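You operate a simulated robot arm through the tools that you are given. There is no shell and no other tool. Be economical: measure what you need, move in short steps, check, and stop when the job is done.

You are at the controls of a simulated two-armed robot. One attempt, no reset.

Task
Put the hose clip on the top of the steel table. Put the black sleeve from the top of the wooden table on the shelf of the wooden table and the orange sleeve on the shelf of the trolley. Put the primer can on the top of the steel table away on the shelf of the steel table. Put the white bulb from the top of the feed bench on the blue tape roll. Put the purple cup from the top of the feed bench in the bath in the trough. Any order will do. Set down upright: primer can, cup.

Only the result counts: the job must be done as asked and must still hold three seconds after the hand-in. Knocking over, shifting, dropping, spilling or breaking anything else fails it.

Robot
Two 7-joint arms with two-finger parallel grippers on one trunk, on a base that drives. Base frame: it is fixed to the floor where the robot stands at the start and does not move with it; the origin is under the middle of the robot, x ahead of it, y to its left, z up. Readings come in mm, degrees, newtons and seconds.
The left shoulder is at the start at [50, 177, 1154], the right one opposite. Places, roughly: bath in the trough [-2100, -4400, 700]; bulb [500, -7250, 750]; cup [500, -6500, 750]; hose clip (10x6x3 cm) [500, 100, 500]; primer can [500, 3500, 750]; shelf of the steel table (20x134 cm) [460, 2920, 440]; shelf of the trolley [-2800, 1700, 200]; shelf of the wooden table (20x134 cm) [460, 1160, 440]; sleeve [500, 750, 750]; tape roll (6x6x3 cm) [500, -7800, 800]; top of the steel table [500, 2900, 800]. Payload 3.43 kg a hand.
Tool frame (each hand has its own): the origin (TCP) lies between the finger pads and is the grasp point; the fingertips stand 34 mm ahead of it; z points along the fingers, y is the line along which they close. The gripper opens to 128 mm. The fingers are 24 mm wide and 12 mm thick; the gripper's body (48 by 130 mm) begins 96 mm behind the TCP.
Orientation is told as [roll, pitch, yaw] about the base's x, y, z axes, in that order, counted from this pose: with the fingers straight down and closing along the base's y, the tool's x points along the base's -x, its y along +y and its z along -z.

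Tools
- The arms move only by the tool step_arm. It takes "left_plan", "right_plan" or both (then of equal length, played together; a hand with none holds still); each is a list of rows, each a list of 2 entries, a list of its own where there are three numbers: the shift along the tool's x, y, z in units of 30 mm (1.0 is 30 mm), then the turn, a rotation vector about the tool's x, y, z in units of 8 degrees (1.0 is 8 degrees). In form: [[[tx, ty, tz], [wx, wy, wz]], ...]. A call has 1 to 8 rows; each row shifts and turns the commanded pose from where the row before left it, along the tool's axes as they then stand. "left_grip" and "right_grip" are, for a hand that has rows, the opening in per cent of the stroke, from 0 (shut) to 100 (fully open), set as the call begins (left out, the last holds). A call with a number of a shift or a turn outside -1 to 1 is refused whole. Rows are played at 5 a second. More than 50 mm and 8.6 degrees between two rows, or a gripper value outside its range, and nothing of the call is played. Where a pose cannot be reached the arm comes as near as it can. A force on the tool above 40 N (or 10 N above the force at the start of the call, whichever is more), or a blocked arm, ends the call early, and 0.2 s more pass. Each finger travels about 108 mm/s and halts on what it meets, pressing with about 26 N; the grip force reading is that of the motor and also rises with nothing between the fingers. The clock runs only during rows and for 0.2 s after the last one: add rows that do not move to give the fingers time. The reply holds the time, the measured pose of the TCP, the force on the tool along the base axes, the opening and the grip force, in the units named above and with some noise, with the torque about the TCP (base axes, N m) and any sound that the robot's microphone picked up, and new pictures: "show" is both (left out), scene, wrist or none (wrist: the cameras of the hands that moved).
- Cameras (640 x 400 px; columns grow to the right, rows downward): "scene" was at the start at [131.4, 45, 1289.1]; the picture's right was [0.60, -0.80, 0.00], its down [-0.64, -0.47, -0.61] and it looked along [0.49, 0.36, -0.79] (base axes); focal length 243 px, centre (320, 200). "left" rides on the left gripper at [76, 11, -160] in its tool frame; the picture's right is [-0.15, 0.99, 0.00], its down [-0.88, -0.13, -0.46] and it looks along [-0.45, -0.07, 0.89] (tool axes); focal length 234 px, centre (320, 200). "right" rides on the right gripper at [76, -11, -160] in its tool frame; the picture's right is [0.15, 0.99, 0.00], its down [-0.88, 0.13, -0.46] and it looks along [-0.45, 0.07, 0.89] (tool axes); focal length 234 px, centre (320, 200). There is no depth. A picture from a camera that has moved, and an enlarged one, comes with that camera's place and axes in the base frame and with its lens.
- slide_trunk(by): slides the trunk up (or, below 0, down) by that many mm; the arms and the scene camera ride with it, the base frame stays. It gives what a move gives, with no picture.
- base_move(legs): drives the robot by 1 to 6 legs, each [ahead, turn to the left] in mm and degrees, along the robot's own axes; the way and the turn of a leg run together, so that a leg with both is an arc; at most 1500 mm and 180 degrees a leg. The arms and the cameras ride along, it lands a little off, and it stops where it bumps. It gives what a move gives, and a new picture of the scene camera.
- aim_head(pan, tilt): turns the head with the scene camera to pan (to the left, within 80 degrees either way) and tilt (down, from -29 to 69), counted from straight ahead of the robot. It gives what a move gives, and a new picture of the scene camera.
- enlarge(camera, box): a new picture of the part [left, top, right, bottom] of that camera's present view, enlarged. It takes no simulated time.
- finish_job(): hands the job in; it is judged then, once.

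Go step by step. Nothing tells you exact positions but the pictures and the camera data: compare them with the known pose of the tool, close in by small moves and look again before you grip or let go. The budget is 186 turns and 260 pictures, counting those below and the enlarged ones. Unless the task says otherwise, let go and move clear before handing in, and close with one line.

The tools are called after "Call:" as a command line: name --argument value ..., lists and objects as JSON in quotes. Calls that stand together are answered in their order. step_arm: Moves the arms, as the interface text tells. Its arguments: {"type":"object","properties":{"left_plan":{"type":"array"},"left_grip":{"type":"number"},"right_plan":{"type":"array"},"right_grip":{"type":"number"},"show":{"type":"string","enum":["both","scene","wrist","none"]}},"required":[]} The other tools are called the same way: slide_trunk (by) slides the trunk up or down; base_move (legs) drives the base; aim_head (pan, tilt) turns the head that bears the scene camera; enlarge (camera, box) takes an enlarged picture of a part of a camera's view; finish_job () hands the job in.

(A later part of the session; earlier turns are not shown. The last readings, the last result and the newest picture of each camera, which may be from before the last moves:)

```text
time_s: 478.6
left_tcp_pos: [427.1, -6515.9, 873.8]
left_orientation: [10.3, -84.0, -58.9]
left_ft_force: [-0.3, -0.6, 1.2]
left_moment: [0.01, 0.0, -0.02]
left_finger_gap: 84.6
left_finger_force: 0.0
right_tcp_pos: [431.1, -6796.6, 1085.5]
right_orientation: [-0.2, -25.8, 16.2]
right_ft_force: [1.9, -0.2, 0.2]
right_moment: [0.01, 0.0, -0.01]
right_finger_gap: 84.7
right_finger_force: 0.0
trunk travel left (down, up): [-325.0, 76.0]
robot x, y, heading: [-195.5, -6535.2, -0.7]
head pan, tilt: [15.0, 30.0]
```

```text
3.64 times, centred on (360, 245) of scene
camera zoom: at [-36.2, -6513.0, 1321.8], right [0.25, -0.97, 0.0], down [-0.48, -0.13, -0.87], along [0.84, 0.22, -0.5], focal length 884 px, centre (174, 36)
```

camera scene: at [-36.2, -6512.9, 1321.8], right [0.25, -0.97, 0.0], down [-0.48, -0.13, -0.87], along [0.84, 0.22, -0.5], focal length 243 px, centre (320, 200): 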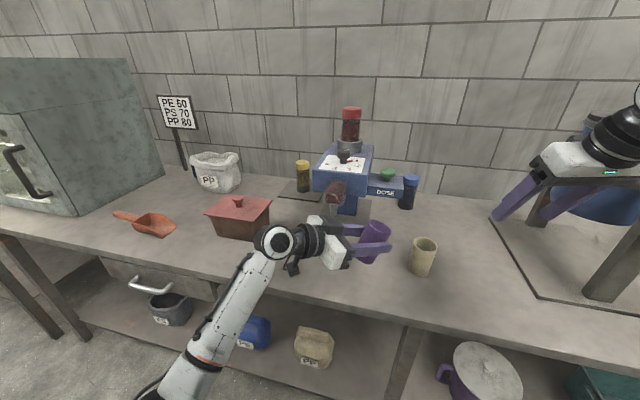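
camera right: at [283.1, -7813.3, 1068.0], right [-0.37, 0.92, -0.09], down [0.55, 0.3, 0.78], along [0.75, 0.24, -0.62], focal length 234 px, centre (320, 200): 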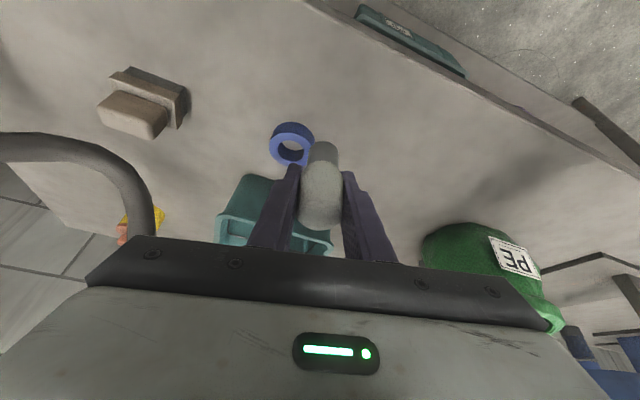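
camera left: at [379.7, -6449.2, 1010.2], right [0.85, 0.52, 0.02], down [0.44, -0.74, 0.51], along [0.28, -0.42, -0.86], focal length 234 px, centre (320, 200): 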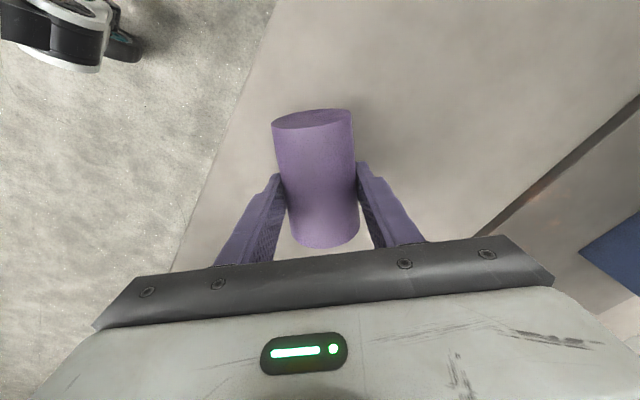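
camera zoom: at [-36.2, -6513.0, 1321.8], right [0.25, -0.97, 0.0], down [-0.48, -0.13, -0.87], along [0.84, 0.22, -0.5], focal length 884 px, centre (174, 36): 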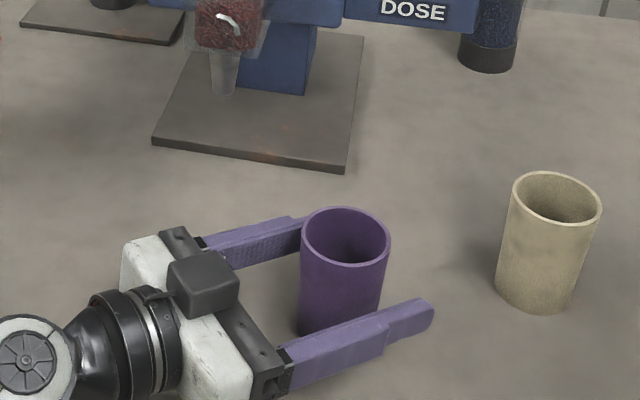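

The cup stands upright. Withdraw the hand, restore the 45° pitch and turn the yaw toward straight.

Call:
step_arm --left_plan '[[[0, 0, -1], [0, 0, 0]], [[0, 0, -1], [0, 0, 0]], [[0, 0, -1], [0, 0, 0]], [[-0.6, 0, -1], [0.6, 0, 0]], [[-0.8, 0, 0], [0.65, 0.6, 0]], [[-0.5, 0, 0], [0, 1, 0]], [[0, 0, 0], [0, 1, 0]], [[0, 0, 0], [0, 1, 0]]]' --show "none"

Call:
step_arm --left_plan '[[[0, 0, 0], [0, 1, 0]], [[0, 0, 0], [0, 0.3, 0]], [[0, 0, 0], [-0.69, 0, -0.69]], [[0, 0, 0], [-0.69, 0, -0.69]], [[0, 0, 0], [-0.69, 0, -0.69]], [[0, 0, 0], [-0.69, 0, -0.69]], [[0, 0, 0], [-0.69, 0, -0.69]]]' --show "wrist"

```text
time_s: 480.4
left_tcp_pos: [351.1, -6432.8, 941.2]
left_orientation: [-0.3, -55.1, -58.3]
left_ft_force: [-0.7, -1.2, 0.2]
left_moment: [0.0, -0.02, -0.01]
left_finger_gap: 84.5
left_finger_force: 0.1
right_tcp_pos: [431.7, -6796.5, 1085.9]
right_orientation: [-0.3, -25.6, 16.0]
right_ft_force: [0.3, 0.6, 0.8]
right_moment: [0.03, -0.01, -0.01]
right_finger_gap: 84.8
right_finger_force: 0.2
trunk travel left (down, up): [-325.0, 76.0]
robot x, y, heading: [-190.8, -6537.8, -0.4]
head pan, tilt: [15.0, 30.0]
```

```text
time_s: 482.0
left_tcp_pos: [351.0, -6432.2, 942.9]
left_orientation: [0.0, -44.9, -19.3]
left_ft_force: [-0.1, 0.8, -0.7]
left_moment: [-0.03, 0.04, 0.01]
left_finger_gap: 84.4
left_finger_force: 0.1
right_tcp_pos: [431.3, -6796.9, 1084.7]
right_orientation: [-0.3, -25.8, 16.0]
right_ft_force: [-0.1, -0.2, -0.3]
right_moment: [-0.01, -0.01, 0.04]
right_finger_gap: 84.4
right_finger_force: 0.1
trunk travel left (down, up): [-325.0, 76.0]
robot x, y, heading: [-195.3, -6536.3, -0.4]
head pan, tilt: [15.0, 30.0]
camera left: at [197.0, -6366.1, 1003.0], right [0.43, 0.9, 0.1], down [0.24, -0.22, 0.94], along [0.87, -0.38, -0.31], focal length 234 px, centre (320, 200)
```

left: 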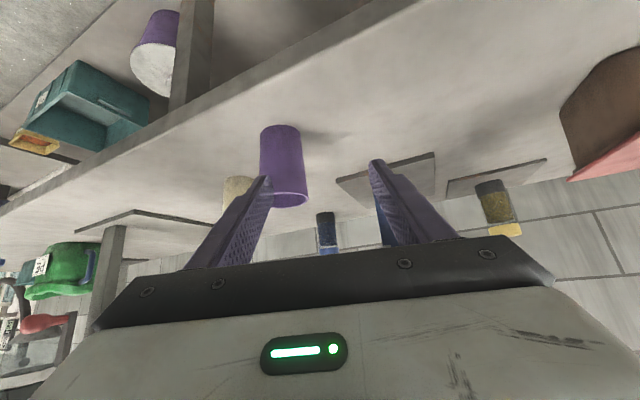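

Cup at (427, −6515). Align sideways and move in to grip it from the front.

Call:
step_arm --left_plan '[[[0, -0.9, 0], [0, 0, 0]], [[0, -0.88, 0], [0, 0, 0]], [[-0.12, 0, 1], [0, 0, 0]], [[-0.12, 0, 1], [0, 0, 0]]]' --left_grip 75 --show "wrist"

```text
time_s: 483.0
left_tcp_pos: [379.0, -6496.3, 903.5]
left_orientation: [-0.1, -44.7, -19.6]
left_ft_force: [0.4, 0.7, 0.7]
left_moment: [0.02, 0.0, 0.0]
left_finger_gap: 96.2
left_finger_force: 0.2
right_tcp_pos: [431.7, -6795.5, 1084.3]
right_orientation: [-0.3, -25.8, 16.1]
right_ft_force: [-1.1, -0.1, 0.7]
right_moment: [0.01, -0.01, 0.01]
right_finger_gap: 84.2
right_finger_force: 0.0
trunk travel left (down, up): [-325.0, 76.0]
robot x, y, heading: [-196.5, -6535.9, -0.4]
head pan, tilt: [15.0, 30.0]
camera left: at [225.3, -6430.3, 965.2], right [0.43, 0.9, 0.1], down [0.24, -0.23, 0.94], along [0.87, -0.38, -0.32], focal length 234 px, centre (320, 200)
```

left: 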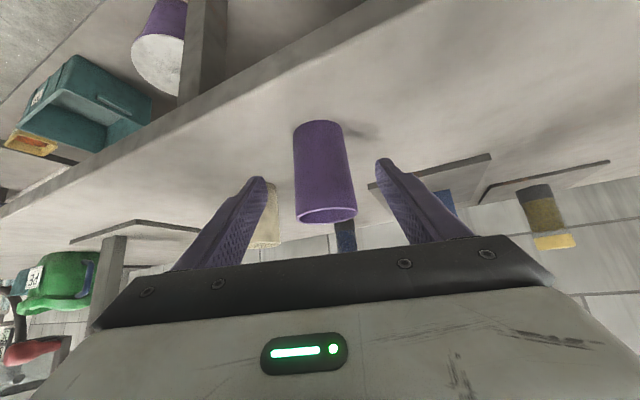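

Call:
step_arm --left_plan '[[[-0.15, -0.04, 0.98], [0, 0, 0]], [[-0.15, -0.04, 0.98], [0, 0, 0]]]' --show "none"

Call:
step_arm --left_plan '[[[0, 0, 0], [0, 0, 0]], [[0, 0, 0], [0, 0, 0]], [[0, 0, 0], [0, 0, 0]]]' --left_grip 0 --show "none"

Call:
step_arm --left_plan '[[[-0.7, 0, -0.7], [0, 0, 0]], [[-0.7, 0, -0.7], [0, 0, 0]], [[0, 0, -1], [0, 0, 0]], [[0, 0, -1], [0, 0, 0]]]' --show "wrist"

```text
time_s: 483.6
left_tcp_pos: [421.8, -6515.6, 871.0]
left_orientation: [0.0, -44.8, -19.6]
left_ft_force: [-0.2, -0.4, 0.0]
left_moment: [-0.02, 0.02, -0.01]
left_finger_gap: 95.9
left_finger_force: 0.0
right_tcp_pos: [431.4, -6797.0, 1084.8]
right_orientation: [-0.3, -25.7, 16.1]
right_ft_force: [-0.1, -0.3, -0.1]
right_moment: [-0.01, -0.01, -0.01]
right_finger_gap: 84.6
right_finger_force: 0.2
trunk travel left (down, up): [-325.0, 76.0]
robot x, y, heading: [-197.2, -6536.7, -0.6]
head pan, tilt: [15.0, 30.0]
```

```text
time_s: 484.4
left_tcp_pos: [422.2, -6515.4, 870.8]
left_orientation: [0.0, -44.8, -19.6]
left_ft_force: [0.1, 0.0, -0.1]
left_moment: [0.03, -0.04, -0.02]
left_finger_gap: 50.4
left_finger_force: 26.0
right_tcp_pos: [431.6, -6796.5, 1086.3]
right_orientation: [-0.3, -25.7, 16.1]
right_ft_force: [-0.7, -0.1, -1.1]
right_moment: [0.0, 0.02, 0.01]
right_finger_gap: 84.5
right_finger_force: 0.1
trunk travel left (down, up): [-325.0, 76.0]
robot x, y, heading: [-197.4, -6535.7, -0.5]
head pan, tilt: [15.0, 30.0]
```

```text
time_s: 485.4
left_tcp_pos: [381.7, -6502.8, 972.8]
left_orientation: [0.0, -44.7, -19.6]
left_ft_force: [-0.6, -0.1, 0.0]
left_moment: [0.01, 0.0, 0.02]
left_finger_gap: 50.1
left_finger_force: 25.6
right_tcp_pos: [431.2, -6796.2, 1085.7]
right_orientation: [-0.3, -25.8, 16.1]
right_ft_force: [0.0, 1.6, 0.6]
right_moment: [-0.02, 0.0, -0.01]
right_finger_gap: 84.5
right_finger_force: 0.0
trunk travel left (down, up): [-325.0, 76.0]
robot x, y, heading: [-191.8, -6533.1, -0.2]
head pan, tilt: [15.0, 30.0]
camera left: at [228.6, -6436.4, 1033.2], right [0.43, 0.9, 0.1], down [0.24, -0.23, 0.94], along [0.87, -0.38, -0.32], focal length 234 px, centre (320, 200)
```

left: 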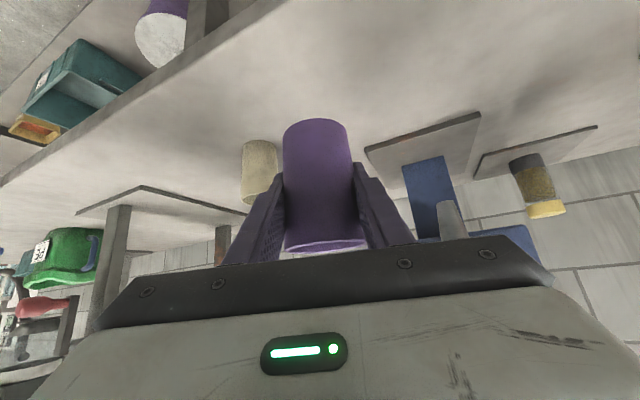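

Cup held. Back off, drive north past the bucket, and face west toward the trough.

Call:
base_move --legs '[[-160, 0], [0, 90], [1100, 0], [1030, 0], [0, 90]]'

Call:
aim_head --pan 0 --tilt 20

```text
time_s: 504.6
left_tcp_pos: [-836.4, -4420.5, 972.3]
left_orientation: [0.0, -44.7, 158.8]
left_ft_force: [-0.3, 0.6, 0.2]
left_moment: [0.0, 0.03, 0.01]
left_finger_gap: 49.9
left_finger_force: 26.1
right_tcp_pos: [-876.4, -4123.8, 1086.5]
right_orientation: [-0.2, -25.7, -165.7]
right_ft_force: [-0.5, -0.4, -0.5]
right_moment: [0.02, 0.0, 0.0]
right_finger_gap: 84.5
right_finger_force: 0.1
trunk travel left (down, up): [-325.0, 76.0]
robot x, y, heading: [-258.0, -4404.0, 177.8]
head pan, tilt: [15.0, 30.0]
camera scene: at [-415.1, -4421.3, 1321.8], right [-0.22, 0.97, 0.0], down [0.49, 0.11, -0.87], along [-0.84, -0.19, -0.5], focal length 243 px, centre (320, 200)
```

scene: 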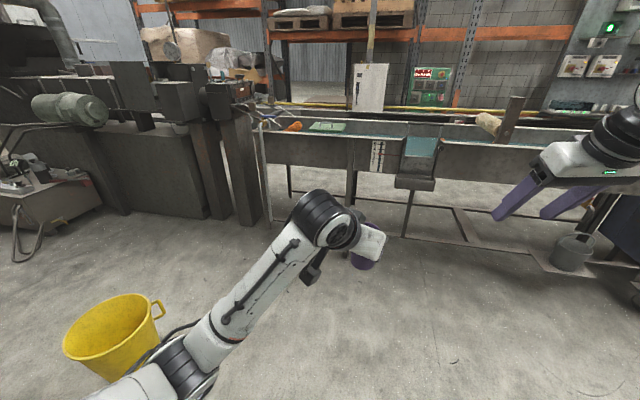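

```text
time_s: 505.4
left_tcp_pos: [-835.6, -4420.4, 972.9]
left_orientation: [0.1, -44.7, 158.8]
left_ft_force: [-1.0, 0.4, 0.3]
left_moment: [0.01, -0.01, 0.02]
left_finger_gap: 50.1
left_finger_force: 26.2
right_tcp_pos: [-876.6, -4123.7, 1085.3]
right_orientation: [-0.3, -25.7, -165.6]
right_ft_force: [0.3, 0.2, -0.1]
right_moment: [0.01, 0.0, 0.03]
right_finger_gap: 84.7
right_finger_force: 0.1
trunk travel left (down, up): [-325.0, 76.0]
robot x, y, heading: [-256.7, -4402.3, 177.3]
head pan, tilt: [0.0, 20.0]
camera scene: at [-420.0, -4397.7, 1337.8], right [0.04, 1.0, 0.0], down [0.34, -0.01, -0.94], along [-0.94, 0.03, -0.34], focal length 243 px, centre (320, 200)
```

scene: 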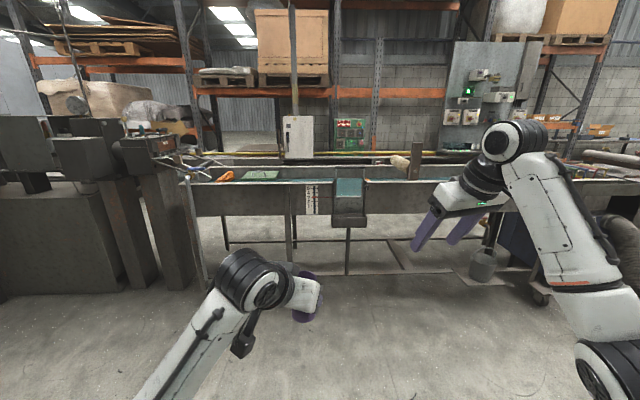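

Call:
enlarge --camera "scene" --box '[180, 140, 440, 260]'

```text
2.46 times, centred on (310, 200) of scene
camera zoom: at [-420.0, -4397.7, 1337.8], right [0.04, 1.0, 0.0], down [0.34, -0.01, -0.94], along [-0.94, 0.03, -0.34], focal length 599 px, centre (345, 200)
```

zoom: 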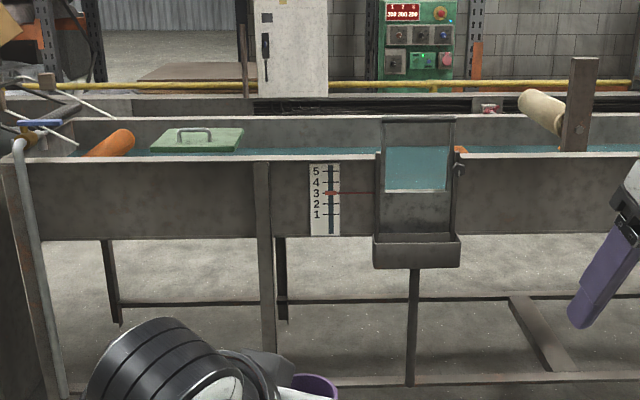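

The trough holds a long water bath: front rim near x≈−2000 (z≈885), floor about z≈665. I pull the right hand in a bit and drive toward it.

Call:
step_arm --right_plan '[[[0.54, 0, -0.8], [0, 0, 0]], [[0.54, 0, -0.8], [0, 0, 0]], [[0.54, 0, -0.8], [0, 0, 0]], [[0.54, 0, -0.8], [0, 0, 0]]]' --show "none"

Call:
base_move --legs '[[1050, 2.5]]'

Call:
aim_head --pan 0 --tilt 35

```text
time_s: 506.4
left_tcp_pos: [-835.5, -4420.2, 971.7]
left_orientation: [0.0, -44.7, 158.8]
left_ft_force: [0.3, 0.4, -0.4]
left_moment: [0.02, -0.01, -0.02]
left_finger_gap: 49.7
left_finger_force: 26.3
right_tcp_pos: [-780.1, -4100.0, 1144.3]
right_orientation: [-0.3, -25.7, -165.6]
right_ft_force: [0.0, -0.1, 0.4]
right_moment: [-0.02, 0.01, 0.04]
right_finger_gap: 84.4
right_finger_force: 0.1
trunk travel left (down, up): [-325.0, 76.0]
robot x, y, heading: [-260.4, -4404.3, 177.8]
head pan, tilt: [0.0, 20.0]
```

```text
time_s: 511.7
left_tcp_pos: [-1873.1, -4437.8, 972.0]
left_orientation: [0.0, -44.6, 161.8]
left_ft_force: [-0.4, 0.3, -0.9]
left_moment: [0.0, -0.05, -0.02]
left_finger_gap: 50.0
left_finger_force: 25.7
right_tcp_pos: [-1835.0, -4115.6, 1144.7]
right_orientation: [-0.3, -25.8, -162.6]
right_ft_force: [-1.5, -1.1, -0.4]
right_moment: [-0.01, -0.01, -0.02]
right_finger_gap: 84.4
right_finger_force: 0.1
trunk travel left (down, up): [-325.0, 76.0]
robot x, y, heading: [-1296.5, -4387.7, -179.2]
head pan, tilt: [0.0, 20.0]
camera scene: at [-1458.6, -4393.7, 1337.8], right [-0.01, 1.0, 0.0], down [0.34, 0.0, -0.94], along [-0.94, -0.01, -0.34], focal length 243 px, centre (320, 200)
```

scene: 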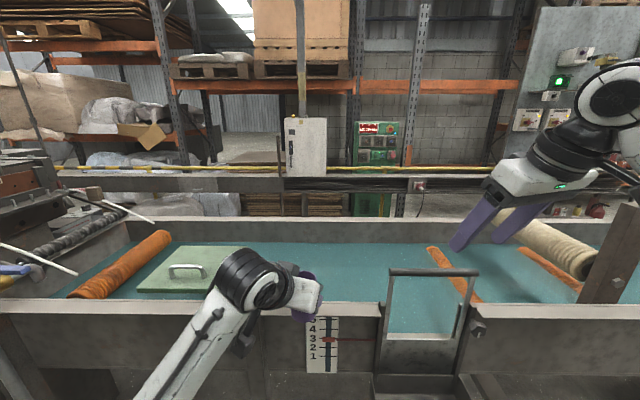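

```text
time_s: 512.5
left_tcp_pos: [-1873.3, -4436.4, 972.6]
left_orientation: [0.1, -44.7, 161.7]
left_ft_force: [-0.1, 0.3, -0.6]
left_moment: [0.04, 0.02, 0.01]
left_finger_gap: 49.9
left_finger_force: 26.0
right_tcp_pos: [-1834.8, -4115.2, 1144.6]
right_orientation: [-0.2, -25.7, -162.5]
right_ft_force: [0.6, -0.1, 0.3]
right_moment: [-0.02, 0.0, 0.02]
right_finger_gap: 84.5
right_finger_force: 0.1
trunk travel left (down, up): [-325.0, 76.0]
robot x, y, heading: [-1300.9, -4391.8, -179.1]
head pan, tilt: [0.0, 35.0]
camera scene: at [-1453.4, -4393.6, 1314.1], right [-0.01, 1.0, 0.0], down [0.57, 0.01, -0.82], along [-0.82, -0.01, -0.57], focal length 243 px, centre (320, 200)
```

scene: 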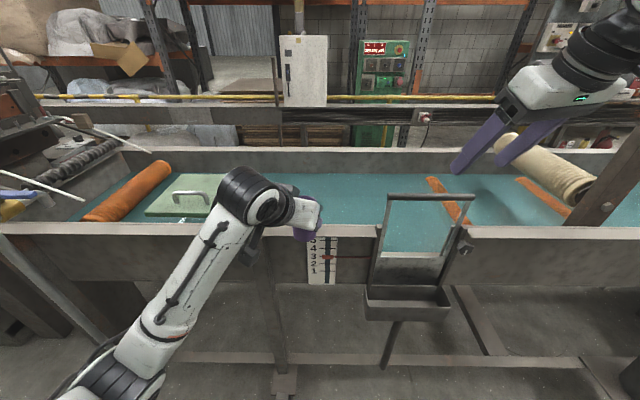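

Front rim is at x≈−1893, z≈914; water ≈816; floor about 725. I raise the cup over the rim, extend the arm, then drive 130 mm closer.

Call:
step_arm --left_plan '[[[-0.7, 0, -0.7], [0, 0, 0]], [[-0.7, 0, -0.7], [0, 0, 0]], [[-0.7, 0, 0.7], [0, 0, 0]], [[-0.7, 0, 0.7], [0, 0, 0]], [[-0.7, 0, 0.7], [0, 0, 0]], [[-0.7, 0, 0.7], [0, 0, 0]], [[-0.7, 0, 0.7], [0, 0, 0]]]' --show "none"

Call:
base_move --legs '[[130, 0]]'

```text
time_s: 514.1
left_tcp_pos: [-2014.8, -4389.9, 1031.4]
left_orientation: [0.1, -44.7, 161.6]
left_ft_force: [0.6, -0.5, -0.2]
left_moment: [-0.02, -0.01, 0.0]
left_finger_gap: 49.7
left_finger_force: 25.5
right_tcp_pos: [-1834.0, -4114.7, 1144.2]
right_orientation: [-0.4, -25.6, -162.7]
right_ft_force: [0.3, 0.0, -0.6]
right_moment: [0.03, 0.0, 0.01]
right_finger_gap: 84.4
right_finger_force: 0.1
trunk travel left (down, up): [-325.0, 76.0]
robot x, y, heading: [-1295.4, -4395.1, -179.4]
head pan, tilt: [0.0, 35.0]
```

```text
time_s: 515.4
left_tcp_pos: [-2146.4, -4395.9, 1031.4]
left_orientation: [0.0, -44.7, 162.0]
left_ft_force: [0.3, 0.0, -0.5]
left_moment: [0.0, -0.02, 0.0]
left_finger_gap: 49.5
left_finger_force: 26.4
right_tcp_pos: [-1967.2, -4119.2, 1143.7]
right_orientation: [-0.3, -25.7, -162.5]
right_ft_force: [-0.1, -0.5, -0.2]
right_moment: [0.04, -0.04, -0.01]
right_finger_gap: 84.4
right_finger_force: 0.1
trunk travel left (down, up): [-325.0, 76.0]
robot x, y, heading: [-1429.7, -4395.5, -179.1]
head pan, tilt: [0.0, 35.0]
camera scene: at [-1585.5, -4396.1, 1313.8], right [-0.02, 1.0, 0.0], down [0.57, 0.01, -0.82], along [-0.82, -0.01, -0.57], focal length 243 px, centre (320, 200)
```

scene: 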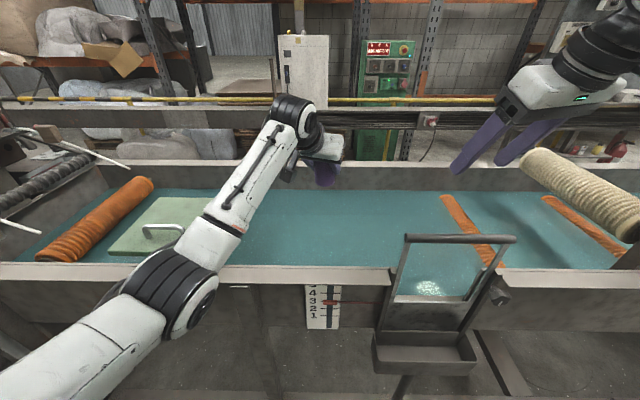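

The forearm must clear the rim, so I raise the trunk fully, move a bit closer and extend further out before lowering.

Call:
slide_trunk --by 76

Call:
step_arm --left_plan '[[[-0.7, -0.2, 0.7], [0, 0, 0]], [[-0.7, -0.2, 0.7], [0, 0, 0]], [[-0.7, -0.2, 0.7], [0, 0, 0]]]' --show "none"

Call:
base_move --legs '[[60, 0]]'

Call:
step_arm --left_plan '[[[0.7, 0, 0.7], [0, 0, 0]], [[0.7, 0, 0.7], [0, 0, 0]], [[0.7, 0, 0.7], [0, 0, 0]], [[0.7, 0, 0.7], [0, 0, 0]], [[0.7, 0, 0.7], [0, 0, 0]]]' --show "scene"

```text
time_s: 516.5
left_tcp_pos: [-2145.3, -4395.3, 1107.0]
left_orientation: [0.1, -44.6, 161.8]
left_ft_force: [-0.3, 0.5, -0.5]
left_moment: [-0.02, 0.01, 0.0]
left_finger_gap: 49.7
left_finger_force: 26.4
right_tcp_pos: [-1967.2, -4118.5, 1219.8]
right_orientation: [-0.3, -25.7, -162.5]
right_ft_force: [-0.5, 0.1, -0.2]
right_moment: [-0.01, 0.01, -0.02]
right_finger_gap: 84.4
right_finger_force: 0.0
trunk travel left (down, up): [-401.0, 0.0]
robot x, y, heading: [-1427.3, -4394.1, -179.0]
head pan, tilt: [0.0, 35.0]
```

```text
time_s: 517.3
left_tcp_pos: [-2200.5, -4364.0, 1107.3]
left_orientation: [-0.1, -44.7, 161.8]
left_ft_force: [0.2, 0.6, 0.5]
left_moment: [-0.03, 0.0, -0.02]
left_finger_gap: 49.8
left_finger_force: 25.9
left hand out of reach, approached as far as the arm can: row 3
right_tcp_pos: [-1967.2, -4118.7, 1220.9]
right_orientation: [-0.4, -25.7, -162.5]
right_ft_force: [-0.7, -0.6, -0.4]
right_moment: [0.01, 0.01, 0.02]
right_finger_gap: 84.2
right_finger_force: 0.1
trunk travel left (down, up): [-401.0, 0.0]
robot x, y, heading: [-1429.0, -4395.6, -179.2]
head pan, tilt: [0.0, 35.0]
```

```text
time_s: 518.3
left_tcp_pos: [-2250.0, -4361.2, 1104.5]
left_orientation: [0.2, -44.6, 161.7]
left_ft_force: [-0.1, 0.5, 0.4]
left_moment: [-0.05, -0.02, 0.07]
left_finger_gap: 49.8
left_finger_force: 26.0
right_tcp_pos: [-2015.4, -4116.4, 1220.5]
right_orientation: [-0.2, -25.6, -162.5]
right_ft_force: [-0.1, 0.2, -0.3]
right_moment: [-0.03, 0.05, 0.02]
right_finger_gap: 84.5
right_finger_force: 0.1
trunk travel left (down, up): [-401.0, 0.0]
robot x, y, heading: [-1477.8, -4383.3, -179.9]
head pan, tilt: [0.0, 35.0]
stopped in leg 1: the robot was blocked; the commanded pose is now the measured one
camera scene: at [-1634.4, -4386.0, 1389.8], right [0.0, 1.0, 0.0], down [0.57, 0.0, -0.82], along [-0.82, 0.0, -0.57], focal length 243 px, centre (320, 200)
```

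scene: 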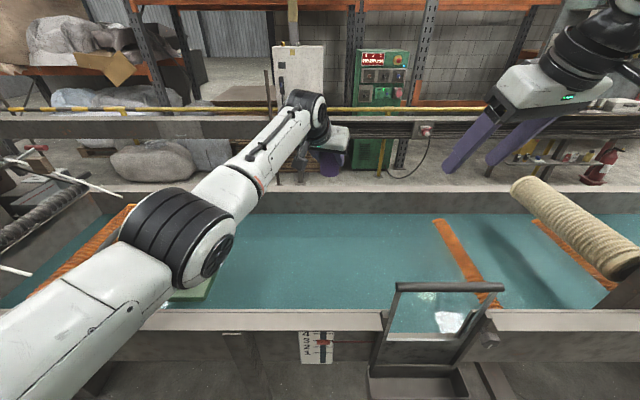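

```text
time_s: 519.5
left_tcp_pos: [-2247.2, -4365.7, 956.8]
left_orientation: [0.2, -44.5, 161.8]
left_ft_force: [-0.2, -1.1, -0.2]
left_moment: [-0.01, -0.07, 0.01]
left_finger_gap: 49.9
left_finger_force: 26.2
right_tcp_pos: [-2015.5, -4118.5, 1220.3]
right_orientation: [-0.4, -25.6, -162.5]
right_ft_force: [-0.4, -0.2, -0.2]
right_moment: [0.0, 0.02, -0.01]
right_finger_gap: 84.4
right_finger_force: 0.1
trunk travel left (down, up): [-401.0, 0.0]
robot x, y, heading: [-1477.4, -4388.8, -179.8]
head pan, tilt: [0.0, 35.0]
camera scene: at [-1634.9, -4387.6, 1389.9], right [0.0, 1.0, 0.0], down [0.57, 0.0, -0.82], along [-0.82, 0.0, -0.57], focal length 243 px, centre (320, 200)
```

scene: 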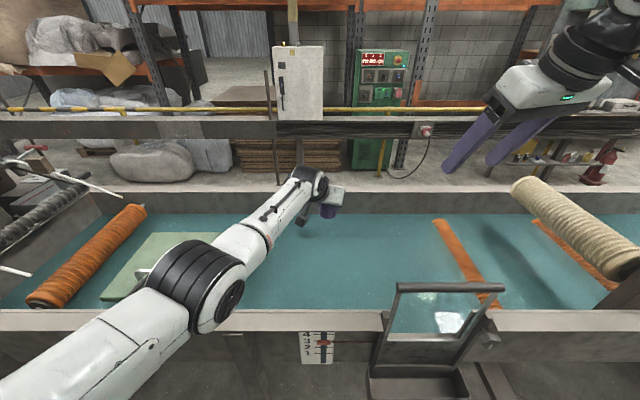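

The base touched the frame gently; the cup is over the bath. Continue lowering.

Call:
step_arm --left_plan '[[[0.7, 0, 0.7], [0, 0, 0]], [[0.7, 0, 0.7], [0, 0, 0]], [[0.7, 0, 0.7], [0, 0, 0]], [[0.7, 0, 0.7], [0, 0, 0]]]' --show "scene"

```text
time_s: 520.2
left_tcp_pos: [-2232.5, -4367.8, 895.8]
left_orientation: [0.0, -44.3, 161.9]
left_ft_force: [-0.1, 0.5, 0.2]
left_moment: [-0.04, -0.04, 0.02]
left_finger_gap: 49.7
left_finger_force: 25.6
left hand out of reach, approached as far as the arm can: row 1, 2, 3
right_tcp_pos: [-2015.1, -4113.7, 1219.8]
right_orientation: [-0.2, -25.7, -162.7]
right_ft_force: [1.0, 0.4, 0.7]
right_moment: [0.01, -0.02, -0.01]
right_finger_gap: 84.6
right_finger_force: 0.1
trunk travel left (down, up): [-401.0, 0.0]
robot x, y, heading: [-1477.7, -4387.4, 179.9]
head pan, tilt: [0.0, 35.0]
stopped in row 3 (left hand): the arm was blocked; the commanded pose is now the measured one
camera scene: at [-1634.2, -4384.9, 1390.1], right [0.0, 1.0, 0.0], down [0.57, 0.0, -0.82], along [-0.82, 0.0, -0.57], focal length 243 px, centre (320, 200)
```

scene: 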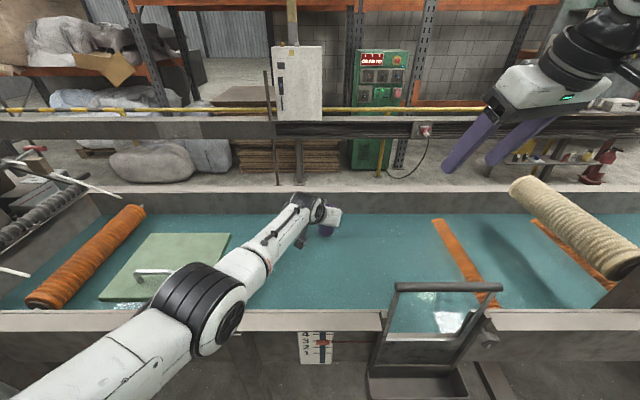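

The arm is at its stretch limit, so I lower with the trunk instead.

Call:
slide_trunk --by -85

Call:
slide_trunk --by -15

Call:
enlarge --camera "left" --box '[160, 60, 480, 260]'

```text
time_s: 521.4
left_tcp_pos: [-2232.1, -4369.6, 811.0]
left_orientation: [0.0, -44.2, 161.9]
left_ft_force: [-0.1, -0.4, -0.2]
left_moment: [-0.02, -0.01, -0.05]
left_finger_gap: 49.7
left_finger_force: 25.7
right_tcp_pos: [-2015.5, -4118.2, 1135.2]
right_orientation: [-0.3, -25.8, -162.6]
right_ft_force: [-0.1, -1.1, 0.6]
right_moment: [0.03, -0.01, 0.01]
right_finger_gap: 84.5
right_finger_force: 0.0
trunk travel left (down, up): [-316.0, 85.0]
robot x, y, heading: [-1478.6, -4386.1, 179.7]
head pan, tilt: [0.0, 35.0]
```

```text
time_s: 522.0
left_tcp_pos: [-2232.5, -4363.8, 795.0]
left_orientation: [0.2, -44.2, 161.6]
left_ft_force: [-0.7, -0.3, 0.0]
left_moment: [0.02, -0.04, 0.02]
left_finger_gap: 49.7
left_finger_force: 26.1
right_tcp_pos: [-2015.6, -4113.9, 1121.6]
right_orientation: [-0.3, -25.7, -162.7]
right_ft_force: [-0.2, 0.5, 0.4]
right_moment: [-0.01, 0.01, 0.0]
right_finger_gap: 84.4
right_finger_force: 0.0
trunk travel left (down, up): [-301.0, 100.0]
robot x, y, heading: [-1479.9, -4388.8, 179.6]
head pan, tilt: [0.0, 35.0]
```

```text
2.00 times, centred on (320, 160) of left
camera zoom: at [-2079.0, -4427.4, 857.5], right [-0.41, -0.91, 0.1], down [-0.26, 0.22, 0.94], along [-0.88, 0.36, -0.32], focal length 468 px, centre (320, 280)
```

zoom: 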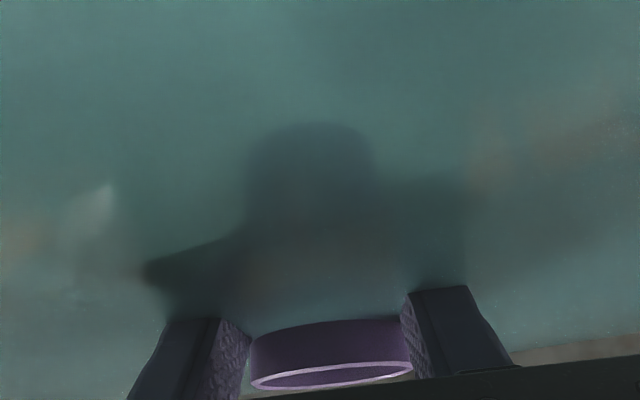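

The cup is going into the water. Continue down in small trunk steps until contact with the floor.

Call:
slide_trunk --by -10

Call:
slide_trunk --by -8

Call:
slide_trunk --by -6

```text
time_s: 522.6
left_tcp_pos: [-2232.5, -4364.3, 786.1]
left_orientation: [0.0, -44.2, 161.6]
left_ft_force: [0.0, -0.7, 0.3]
left_moment: [-0.02, -0.05, 0.07]
left_finger_gap: 49.8
left_finger_force: 25.9
right_tcp_pos: [-2014.9, -4113.8, 1111.4]
right_orientation: [-0.3, -25.7, -162.9]
right_ft_force: [0.4, 1.0, -0.2]
right_moment: [0.02, 0.0, -0.02]
right_finger_gap: 84.5
right_finger_force: 0.0
trunk travel left (down, up): [-291.0, 110.0]
robot x, y, heading: [-1482.7, -4384.3, 179.8]
head pan, tilt: [0.0, 35.0]
```

```text
time_s: 523.2
left_tcp_pos: [-2233.5, -4364.1, 777.6]
left_orientation: [-0.1, -44.2, 161.5]
left_ft_force: [0.0, 0.2, -0.2]
left_moment: [0.03, 0.01, 0.0]
left_finger_gap: 50.2
left_finger_force: 26.0
right_tcp_pos: [-2014.4, -4113.5, 1102.5]
right_orientation: [-0.3, -25.6, -162.8]
right_ft_force: [0.2, -0.2, 0.3]
right_moment: [0.0, 0.01, -0.02]
right_finger_gap: 84.6
right_finger_force: 0.0
trunk travel left (down, up): [-283.0, 118.0]
robot x, y, heading: [-1477.8, -4387.5, 180.0]
head pan, tilt: [0.0, 35.0]
```

```text
time_s: 523.7
left_tcp_pos: [-2232.7, -4364.4, 770.5]
left_orientation: [0.0, -44.2, 161.8]
left_ft_force: [0.4, -0.1, 0.0]
left_moment: [0.01, 0.01, 0.03]
left_finger_gap: 49.9
left_finger_force: 25.6
right_tcp_pos: [-2014.1, -4112.8, 1096.3]
right_orientation: [-0.3, -25.7, -162.8]
right_ft_force: [0.5, -0.4, -0.1]
right_moment: [-0.02, 0.04, 0.02]
right_finger_gap: 84.3
right_finger_force: 0.1
trunk travel left (down, up): [-277.0, 124.0]
robot x, y, heading: [-1480.6, -4386.3, 179.9]
head pan, tilt: [0.0, 35.0]
```

Call:
slide_trunk --by -8

Call:
slide_trunk --by -8

Call:
slide_trunk --by -8

Call:
aim_head --pan 0 --tilt 40

```text
time_s: 524.3
left_tcp_pos: [-2231.5, -4365.1, 763.6]
left_orientation: [0.0, -44.1, 161.6]
left_ft_force: [0.0, -0.4, -0.5]
left_moment: [-0.01, 0.01, 0.02]
left_finger_gap: 49.7
left_finger_force: 26.0
right_tcp_pos: [-2013.6, -4112.8, 1088.9]
right_orientation: [-0.4, -25.6, -162.7]
right_ft_force: [-0.3, -0.3, 0.0]
right_moment: [0.01, 0.0, -0.03]
right_finger_gap: 84.5
right_finger_force: 0.1
trunk travel left (down, up): [-269.0, 132.0]
robot x, y, heading: [-1477.3, -4384.9, 179.9]
head pan, tilt: [0.0, 35.0]
```

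```text
time_s: 524.9
left_tcp_pos: [-2234.1, -4363.6, 762.1]
left_orientation: [0.3, -44.5, 161.5]
left_ft_force: [0.1, 0.0, -1.4]
left_moment: [0.0, 0.04, 0.01]
left_finger_gap: 49.8
left_finger_force: 25.9
right_tcp_pos: [-2013.8, -4113.3, 1081.9]
right_orientation: [-0.3, -25.8, -162.8]
right_ft_force: [-0.1, 0.2, -0.1]
right_moment: [-0.01, -0.02, -0.02]
right_finger_gap: 84.6
right_finger_force: 0.0
trunk travel left (down, up): [-261.0, 140.0]
robot x, y, heading: [-1476.0, -4385.0, 179.7]
head pan, tilt: [0.0, 35.0]
```

```text
time_s: 525.4
left_tcp_pos: [-2235.7, -4363.8, 766.5]
left_orientation: [0.6, -45.8, 161.3]
left_ft_force: [-0.3, -0.5, -0.3]
left_moment: [0.0, -0.04, 0.01]
left_finger_gap: 49.7
left_finger_force: 26.3
right_tcp_pos: [-2010.0, -4113.0, 1077.0]
right_orientation: [-0.4, -25.9, -162.8]
right_ft_force: [-1.1, 0.4, 0.5]
right_moment: [0.01, 0.02, -0.01]
right_finger_gap: 84.4
right_finger_force: 0.1
trunk travel left (down, up): [-253.0, 148.0]
robot x, y, heading: [-1477.8, -4387.2, 179.7]
head pan, tilt: [0.0, 35.0]
```

```text
time_s: 526.1
left_tcp_pos: [-2238.3, -4364.3, 768.1]
left_orientation: [0.7, -45.9, 161.2]
left_ft_force: [-0.5, 0.1, -0.7]
left_moment: [-0.02, 0.0, 0.0]
left_finger_gap: 50.0
left_finger_force: 26.5
right_tcp_pos: [-2009.9, -4113.5, 1075.4]
right_orientation: [-0.4, -26.0, -162.7]
right_ft_force: [0.0, -0.7, -0.3]
right_moment: [0.01, 0.02, 0.0]
right_finger_gap: 84.7
right_finger_force: 0.1
trunk travel left (down, up): [-253.0, 148.0]
robot x, y, heading: [-1479.8, -4389.4, 179.9]
head pan, tilt: [0.0, 40.0]
camera scene: at [-1626.1, -4386.3, 1235.6], right [0.0, 1.0, 0.0], down [0.64, 0.0, -0.77], along [-0.77, 0.0, -0.64], focal length 243 px, centre (320, 200)
```

scene: 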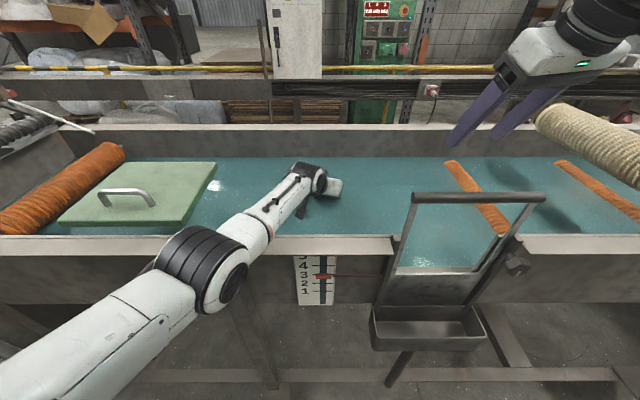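

The forearm rests on the rim now, so I raise the trunk 40 mm, then bring the hand down and back with the arm.

Call:
slide_trunk --by 40

Call:
step_arm --left_plan '[[[0.8, 0, -0.08], [0, 0.04, 0]], [[0.8, 0, -0.05], [0, 0, 0]], [[0.5, 0, 0], [0, 0, 0]]]' --show "none"

```text
time_s: 526.9
left_tcp_pos: [-2232.8, -4365.1, 786.6]
left_orientation: [0.0, -43.9, 161.6]
left_ft_force: [-0.2, -0.3, -0.1]
left_moment: [-0.01, 0.0, -0.01]
left_finger_gap: 50.0
left_finger_force: 26.5
right_tcp_pos: [-2015.5, -4113.6, 1111.9]
right_orientation: [-0.2, -25.7, -162.8]
right_ft_force: [-0.3, -0.5, -0.1]
right_moment: [-0.02, -0.01, 0.0]
right_finger_gap: 84.6
right_finger_force: 0.0
trunk travel left (down, up): [-293.0, 108.0]
robot x, y, heading: [-1480.1, -4383.3, 179.7]
head pan, tilt: [0.0, 40.0]
```

```text
time_s: 527.9
left_tcp_pos: [-2215.1, -4367.7, 847.7]
left_orientation: [3.2, -52.4, 158.4]
left_ft_force: [0.5, -0.2, 0.0]
left_moment: [-0.02, -0.02, 0.03]
left_finger_gap: 49.9
left_finger_force: 26.1
right_tcp_pos: [-1999.7, -4111.8, 1118.7]
right_orientation: [-0.6, -26.6, -162.6]
right_ft_force: [0.5, -0.5, -0.8]
right_moment: [-0.03, 0.06, 0.01]
right_finger_gap: 84.6
right_finger_force: 0.1
trunk travel left (down, up): [-293.0, 108.0]
robot x, y, heading: [-1477.8, -4385.0, 179.6]
head pan, tilt: [0.0, 40.0]
stopped in row 3 (left hand): the arm was blocked; the commanded pose is now the measured one
```

The bent forearm meets the rim; I need to be straighter and closer, away from the catch box that blocks the base. Raise, back out, shift 200 mm south, and come in again.

Call:
slide_trunk --by 108

Call:
step_arm --left_plan '[[[-0.7, 0, -0.7], [0.4, 0.9, 0]], [[-0.7, 0, -0.7], [0, 0, 0]], [[-0.7, 0, -0.7], [0, 0, 0]], [[-0.7, 0, -0.7], [0, 0, 0]], [[-0.5, 0, -0.5], [0, 0, 0]]]' --show "none"

Call:
base_move --legs '[[-500, 0], [0, -90], [-205, 0], [0, 90], [420, 0]]'

```text
time_s: 529.3
left_tcp_pos: [-2222.4, -4371.7, 932.7]
left_orientation: [2.6, -50.6, 159.2]
left_ft_force: [0.1, 0.1, -0.3]
left_moment: [0.0, 0.01, -0.01]
left_finger_gap: 49.7
left_finger_force: 26.1
right_tcp_pos: [-2015.0, -4112.7, 1220.8]
right_orientation: [-0.3, -25.6, -162.9]
right_ft_force: [-0.6, -0.4, -0.1]
right_moment: [-0.01, -0.03, 0.02]
right_finger_gap: 84.5
right_finger_force: 0.1
trunk travel left (down, up): [-401.0, 0.0]
robot x, y, heading: [-1477.0, -4384.9, 179.1]
head pan, tilt: [0.0, 40.0]
```

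```text
time_s: 530.5
left_tcp_pos: [-2222.3, -4373.1, 1072.4]
left_orientation: [-0.8, -43.3, 159.5]
left_ft_force: [0.1, -0.8, -0.6]
left_moment: [0.02, 0.02, -0.04]
left_finger_gap: 49.9
left_finger_force: 25.5
right_tcp_pos: [-2013.8, -4112.6, 1220.5]
right_orientation: [-0.3, -25.8, -162.9]
right_ft_force: [0.9, 0.5, -0.5]
right_moment: [0.0, -0.03, -0.05]
right_finger_gap: 84.4
right_finger_force: 0.0
trunk travel left (down, up): [-401.0, 0.0]
robot x, y, heading: [-1478.5, -4385.0, 179.3]
head pan, tilt: [0.0, 40.0]
```

```text
time_s: 544.5
left_tcp_pos: [-2138.7, -4621.9, 1072.0]
left_orientation: [-0.8, -43.3, 161.3]
left_ft_force: [-0.1, 0.1, -0.3]
left_moment: [0.0, 0.0, 0.02]
left_finger_gap: 49.5
left_finger_force: 25.8
right_tcp_pos: [-1939.2, -4354.4, 1220.4]
right_orientation: [-0.3, -25.7, -161.2]
right_ft_force: [-0.1, 0.4, -0.2]
right_moment: [0.01, 0.0, 0.03]
right_finger_gap: 84.8
right_finger_force: 0.1
trunk travel left (down, up): [-401.0, 0.0]
robot x, y, heading: [-1389.4, -4614.0, -178.8]
head pan, tilt: [0.0, 40.0]
camera scene: at [-1547.8, -4614.4, 1382.4], right [-0.02, 1.0, 0.0], down [0.64, 0.01, -0.77], along [-0.77, -0.02, -0.64], focal length 243 px, centre (320, 200)
```

scene: 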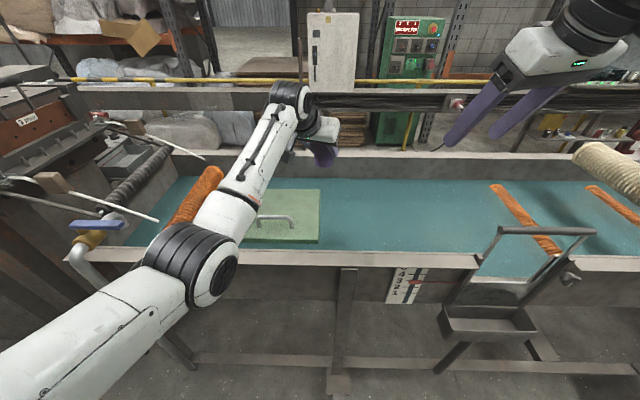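

Robot is clear of the catch box. The floating lid drifts nearby, so I shift the hand ~120 mm away from it and drive in further.

Call:
step_arm --left_plan '[[[0, -0.9, 0], [0, -0.17, 0]], [[0, -0.9, 0], [0, 0, 0]], [[0, -0.9, 0], [0, 0, 0]], [[0, -0.9, 0], [0, 0, 0]]]' --show "none"

Call:
base_move --legs '[[170, -1]]'

```text
time_s: 545.7
left_tcp_pos: [-2125.2, -4566.3, 1072.1]
left_orientation: [1.0, -44.7, 164.0]
left_ft_force: [-0.9, -0.9, 0.0]
left_moment: [0.0, -0.01, 0.0]
left_finger_gap: 49.5
left_finger_force: 25.5
right_tcp_pos: [-1938.8, -4355.5, 1220.3]
right_orientation: [-0.3, -25.6, -161.1]
right_ft_force: [-0.8, 0.0, -0.4]
right_moment: [0.04, -0.03, 0.01]
right_finger_gap: 84.4
right_finger_force: 0.1
trunk travel left (down, up): [-401.0, 0.0]
robot x, y, heading: [-1389.8, -4610.4, -178.7]
head pan, tilt: [0.0, 40.0]
stopped in row 4 (left hand): the arm was blocked; the commanded pose is now the measured one
```

```text
time_s: 546.9
left_tcp_pos: [-2207.4, -4627.4, 1058.7]
left_orientation: [2.9, -44.0, 165.7]
left_ft_force: [0.7, 0.3, 0.4]
left_moment: [0.03, -0.02, 0.0]
left_finger_gap: 49.8
left_finger_force: 25.5
right_tcp_pos: [-2005.4, -4373.8, 1220.5]
right_orientation: [-0.4, -25.7, -160.9]
right_ft_force: [0.5, -0.9, 0.9]
right_moment: [0.05, 0.05, -0.04]
right_finger_gap: 84.6
right_finger_force: 0.1
trunk travel left (down, up): [-401.0, 0.0]
robot x, y, heading: [-1461.2, -4647.6, -177.6]
head pan, tilt: [0.0, 40.0]
stopped in leg 1: the robot was blocked; the commanded pose is now the measured one
camera scene: at [-1614.2, -4657.5, 1382.6], right [-0.04, 1.0, 0.0], down [0.64, 0.03, -0.77], along [-0.77, -0.03, -0.64], focal length 243 px, centre (320, 200)
```

scene: 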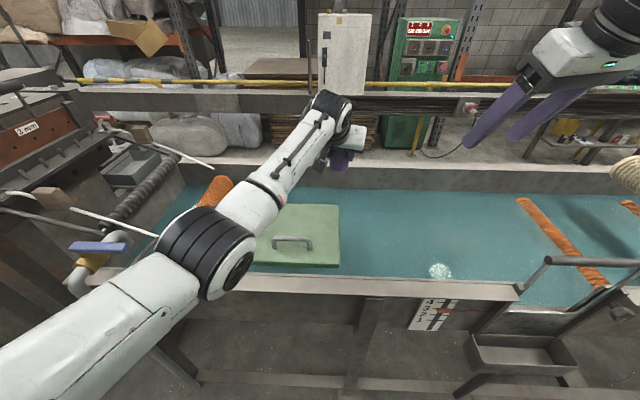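

The base can't get closer here either. The earlier spot at y≈−4366 allowed the cup down to within ~1–1.5 cm of the floor; I return there.

Call:
base_move --legs '[[-480, 0], [0, -92.4], [242, 0], [0, 90], [478, 0]]'

```text
time_s: 547.6
left_tcp_pos: [-2212.7, -4652.7, 1054.8]
left_orientation: [3.7, -43.8, 167.0]
left_ft_force: [-0.4, 0.7, 0.2]
left_moment: [-0.05, 0.01, 0.0]
left_finger_gap: 49.7
left_finger_force: 26.0
right_tcp_pos: [-2003.9, -4375.4, 1220.8]
right_orientation: [-0.3, -25.8, -161.2]
right_ft_force: [0.6, 0.0, 0.5]
right_moment: [0.0, 0.01, -0.01]
right_finger_gap: 84.4
right_finger_force: 0.1
trunk travel left (down, up): [-401.0, 0.0]
robot x, y, heading: [-1460.5, -4660.4, -177.0]
head pan, tilt: [0.0, 40.0]
stopped in leg 1: the robot was blocked; the commanded pose is now the measured one
camera scene: at [-1612.3, -4668.6, 1382.5], right [-0.05, 1.0, 0.0], down [0.64, 0.03, -0.77], along [-0.77, -0.04, -0.64], focal length 243 px, centre (320, 200)
```

scene: 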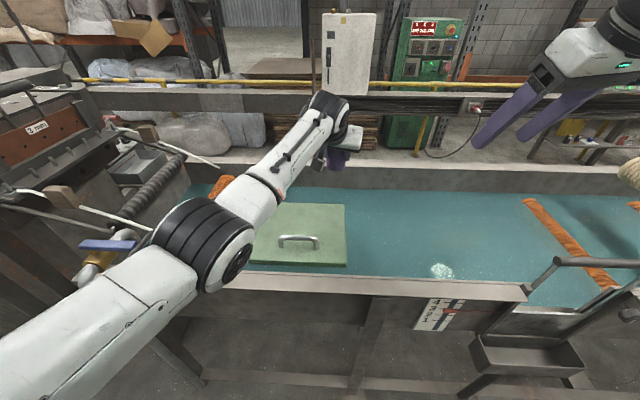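

Call:
base_move --legs '[[0, -4], [-150, 0]]'

```text
time_s: 548.4
left_tcp_pos: [-2218.6, -4660.8, 1046.8]
left_orientation: [4.3, -43.4, 166.8]
left_ft_force: [0.6, 1.1, -0.2]
left_moment: [-0.09, 0.0, 0.06]
left_finger_gap: 49.5
left_finger_force: 26.1
right_tcp_pos: [-2000.9, -4368.8, 1219.7]
right_orientation: [-0.4, -25.8, -162.0]
right_ft_force: [0.5, 0.2, 0.2]
right_moment: [-0.02, 0.04, 0.01]
right_finger_gap: 84.4
right_finger_force: 0.1
trunk travel left (down, up): [-401.0, 0.0]
robot x, y, heading: [-1461.3, -4670.2, -177.8]
head pan, tilt: [0.0, 40.0]
stopped in leg 1: the robot was blocked; the commanded pose is now the measured one
camera scene: at [-1613.1, -4672.8, 1382.4], right [-0.04, 1.0, 0.0], down [0.64, 0.03, -0.77], along [-0.77, -0.03, -0.64], focal length 243 px, centre (320, 200)
```

scene: 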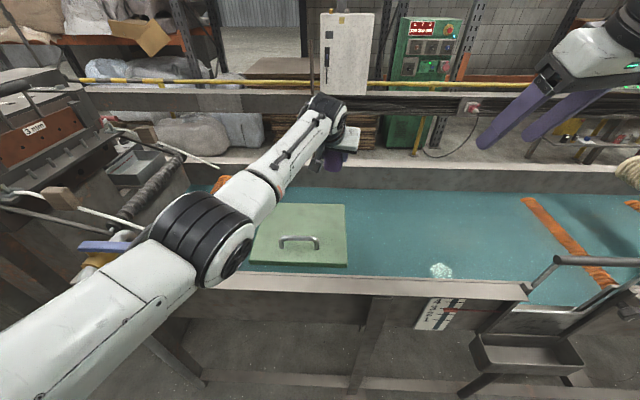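

The left arm is jammed near a limit and trips the monitor. I relax it (back, up and outward) first.

Call:
step_arm --left_plan '[[[0, 0.5, -0.8], [0, 0, 0]], [[0, 0.5, -0.8], [0.25, 0, 0]], [[0, 0.5, -0.8], [0.25, 0, 0]], [[0, 0.3, -0.8], [0, -0.15, 0]]]' --show "none"

```text
time_s: 549.4
left_tcp_pos: [-2163.1, -4720.8, 1119.3]
left_orientation: [0.1, -44.5, 166.5]
left_ft_force: [0.8, 0.7, 0.0]
left_moment: [-0.07, -0.02, 0.0]
left_finger_gap: 49.9
left_finger_force: 26.0
right_tcp_pos: [-1999.2, -4369.1, 1220.3]
right_orientation: [-0.4, -25.8, -161.8]
right_ft_force: [0.5, 0.4, -0.1]
right_moment: [-0.03, 0.03, 0.05]
right_finger_gap: 84.8
right_finger_force: 0.1
trunk travel left (down, up): [-401.0, 0.0]
robot x, y, heading: [-1460.0, -4663.5, -177.7]
head pan, tilt: [0.0, 40.0]
```

Call:
base_move --legs '[[-150, 0]]'

```text
time_s: 550.8
left_tcp_pos: [-2012.9, -4714.0, 1119.9]
left_orientation: [0.1, -44.6, 166.6]
left_ft_force: [0.7, -0.3, 0.7]
left_moment: [-0.01, -0.01, -0.01]
left_finger_gap: 49.5
left_finger_force: 26.2
right_tcp_pos: [-1849.3, -4364.0, 1222.1]
right_orientation: [-0.4, -25.9, -161.9]
right_ft_force: [0.5, 0.0, -0.4]
right_moment: [-0.01, 0.03, 0.0]
right_finger_gap: 84.6
right_finger_force: 0.1
trunk travel left (down, up): [-401.0, 0.0]
robot x, y, heading: [-1307.4, -4660.0, -177.8]
head pan, tilt: [0.0, 40.0]
camera scene: at [-1461.3, -4666.1, 1382.6], right [-0.04, 1.0, 0.0], down [0.64, 0.03, -0.77], along [-0.77, -0.03, -0.64], focal length 243 px, centre (320, 200)
```

scene: 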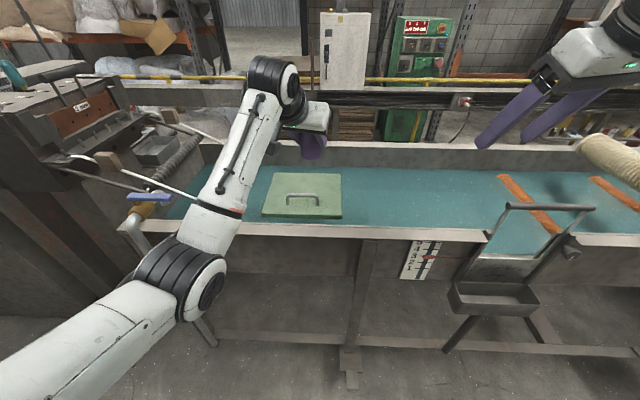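

Freed. I return to y≈−4390 with the arm less stretched, so I can lower the cup straight down with the trunk high.

Call:
base_move --legs '[[-330, 0], [0, -92.2], [260, 0], [0, 90], [515, 0]]'

```text
time_s: 564.5
left_tcp_pos: [-2185.1, -4413.3, 1117.7]
left_orientation: [0.2, -44.4, 164.3]
left_ft_force: [0.3, 0.1, -0.3]
left_moment: [-0.04, -0.01, 0.07]
left_finger_gap: 49.8
left_finger_force: 25.8
right_tcp_pos: [-2008.9, -4069.7, 1219.7]
right_orientation: [-0.3, -25.8, -164.0]
right_ft_force: [0.4, 0.2, -0.2]
right_moment: [-0.04, -0.02, 0.0]
right_finger_gap: 84.9
right_finger_force: 0.0
trunk travel left (down, up): [-401.0, 0.0]
robot x, y, heading: [-1479.5, -4383.0, 179.3]
head pan, tilt: [0.0, 40.0]
stopped in leg 5: the robot was blocked; the commanded pose is now the measured one
camera scene: at [-1633.0, -4379.3, 1382.4], right [0.01, 1.0, 0.0], down [0.64, -0.01, -0.77], along [-0.77, 0.01, -0.64], focal length 243 px, centre (320, 200)
```

scene: 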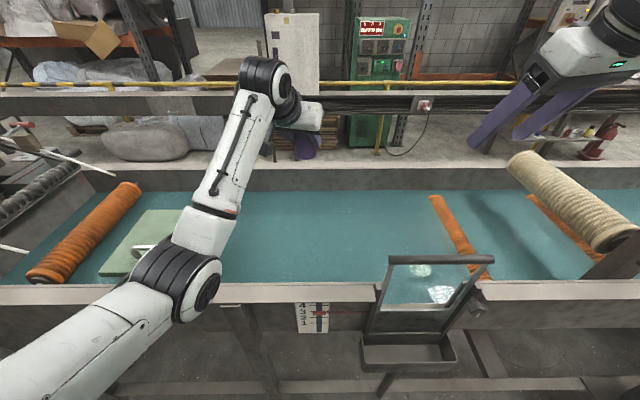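

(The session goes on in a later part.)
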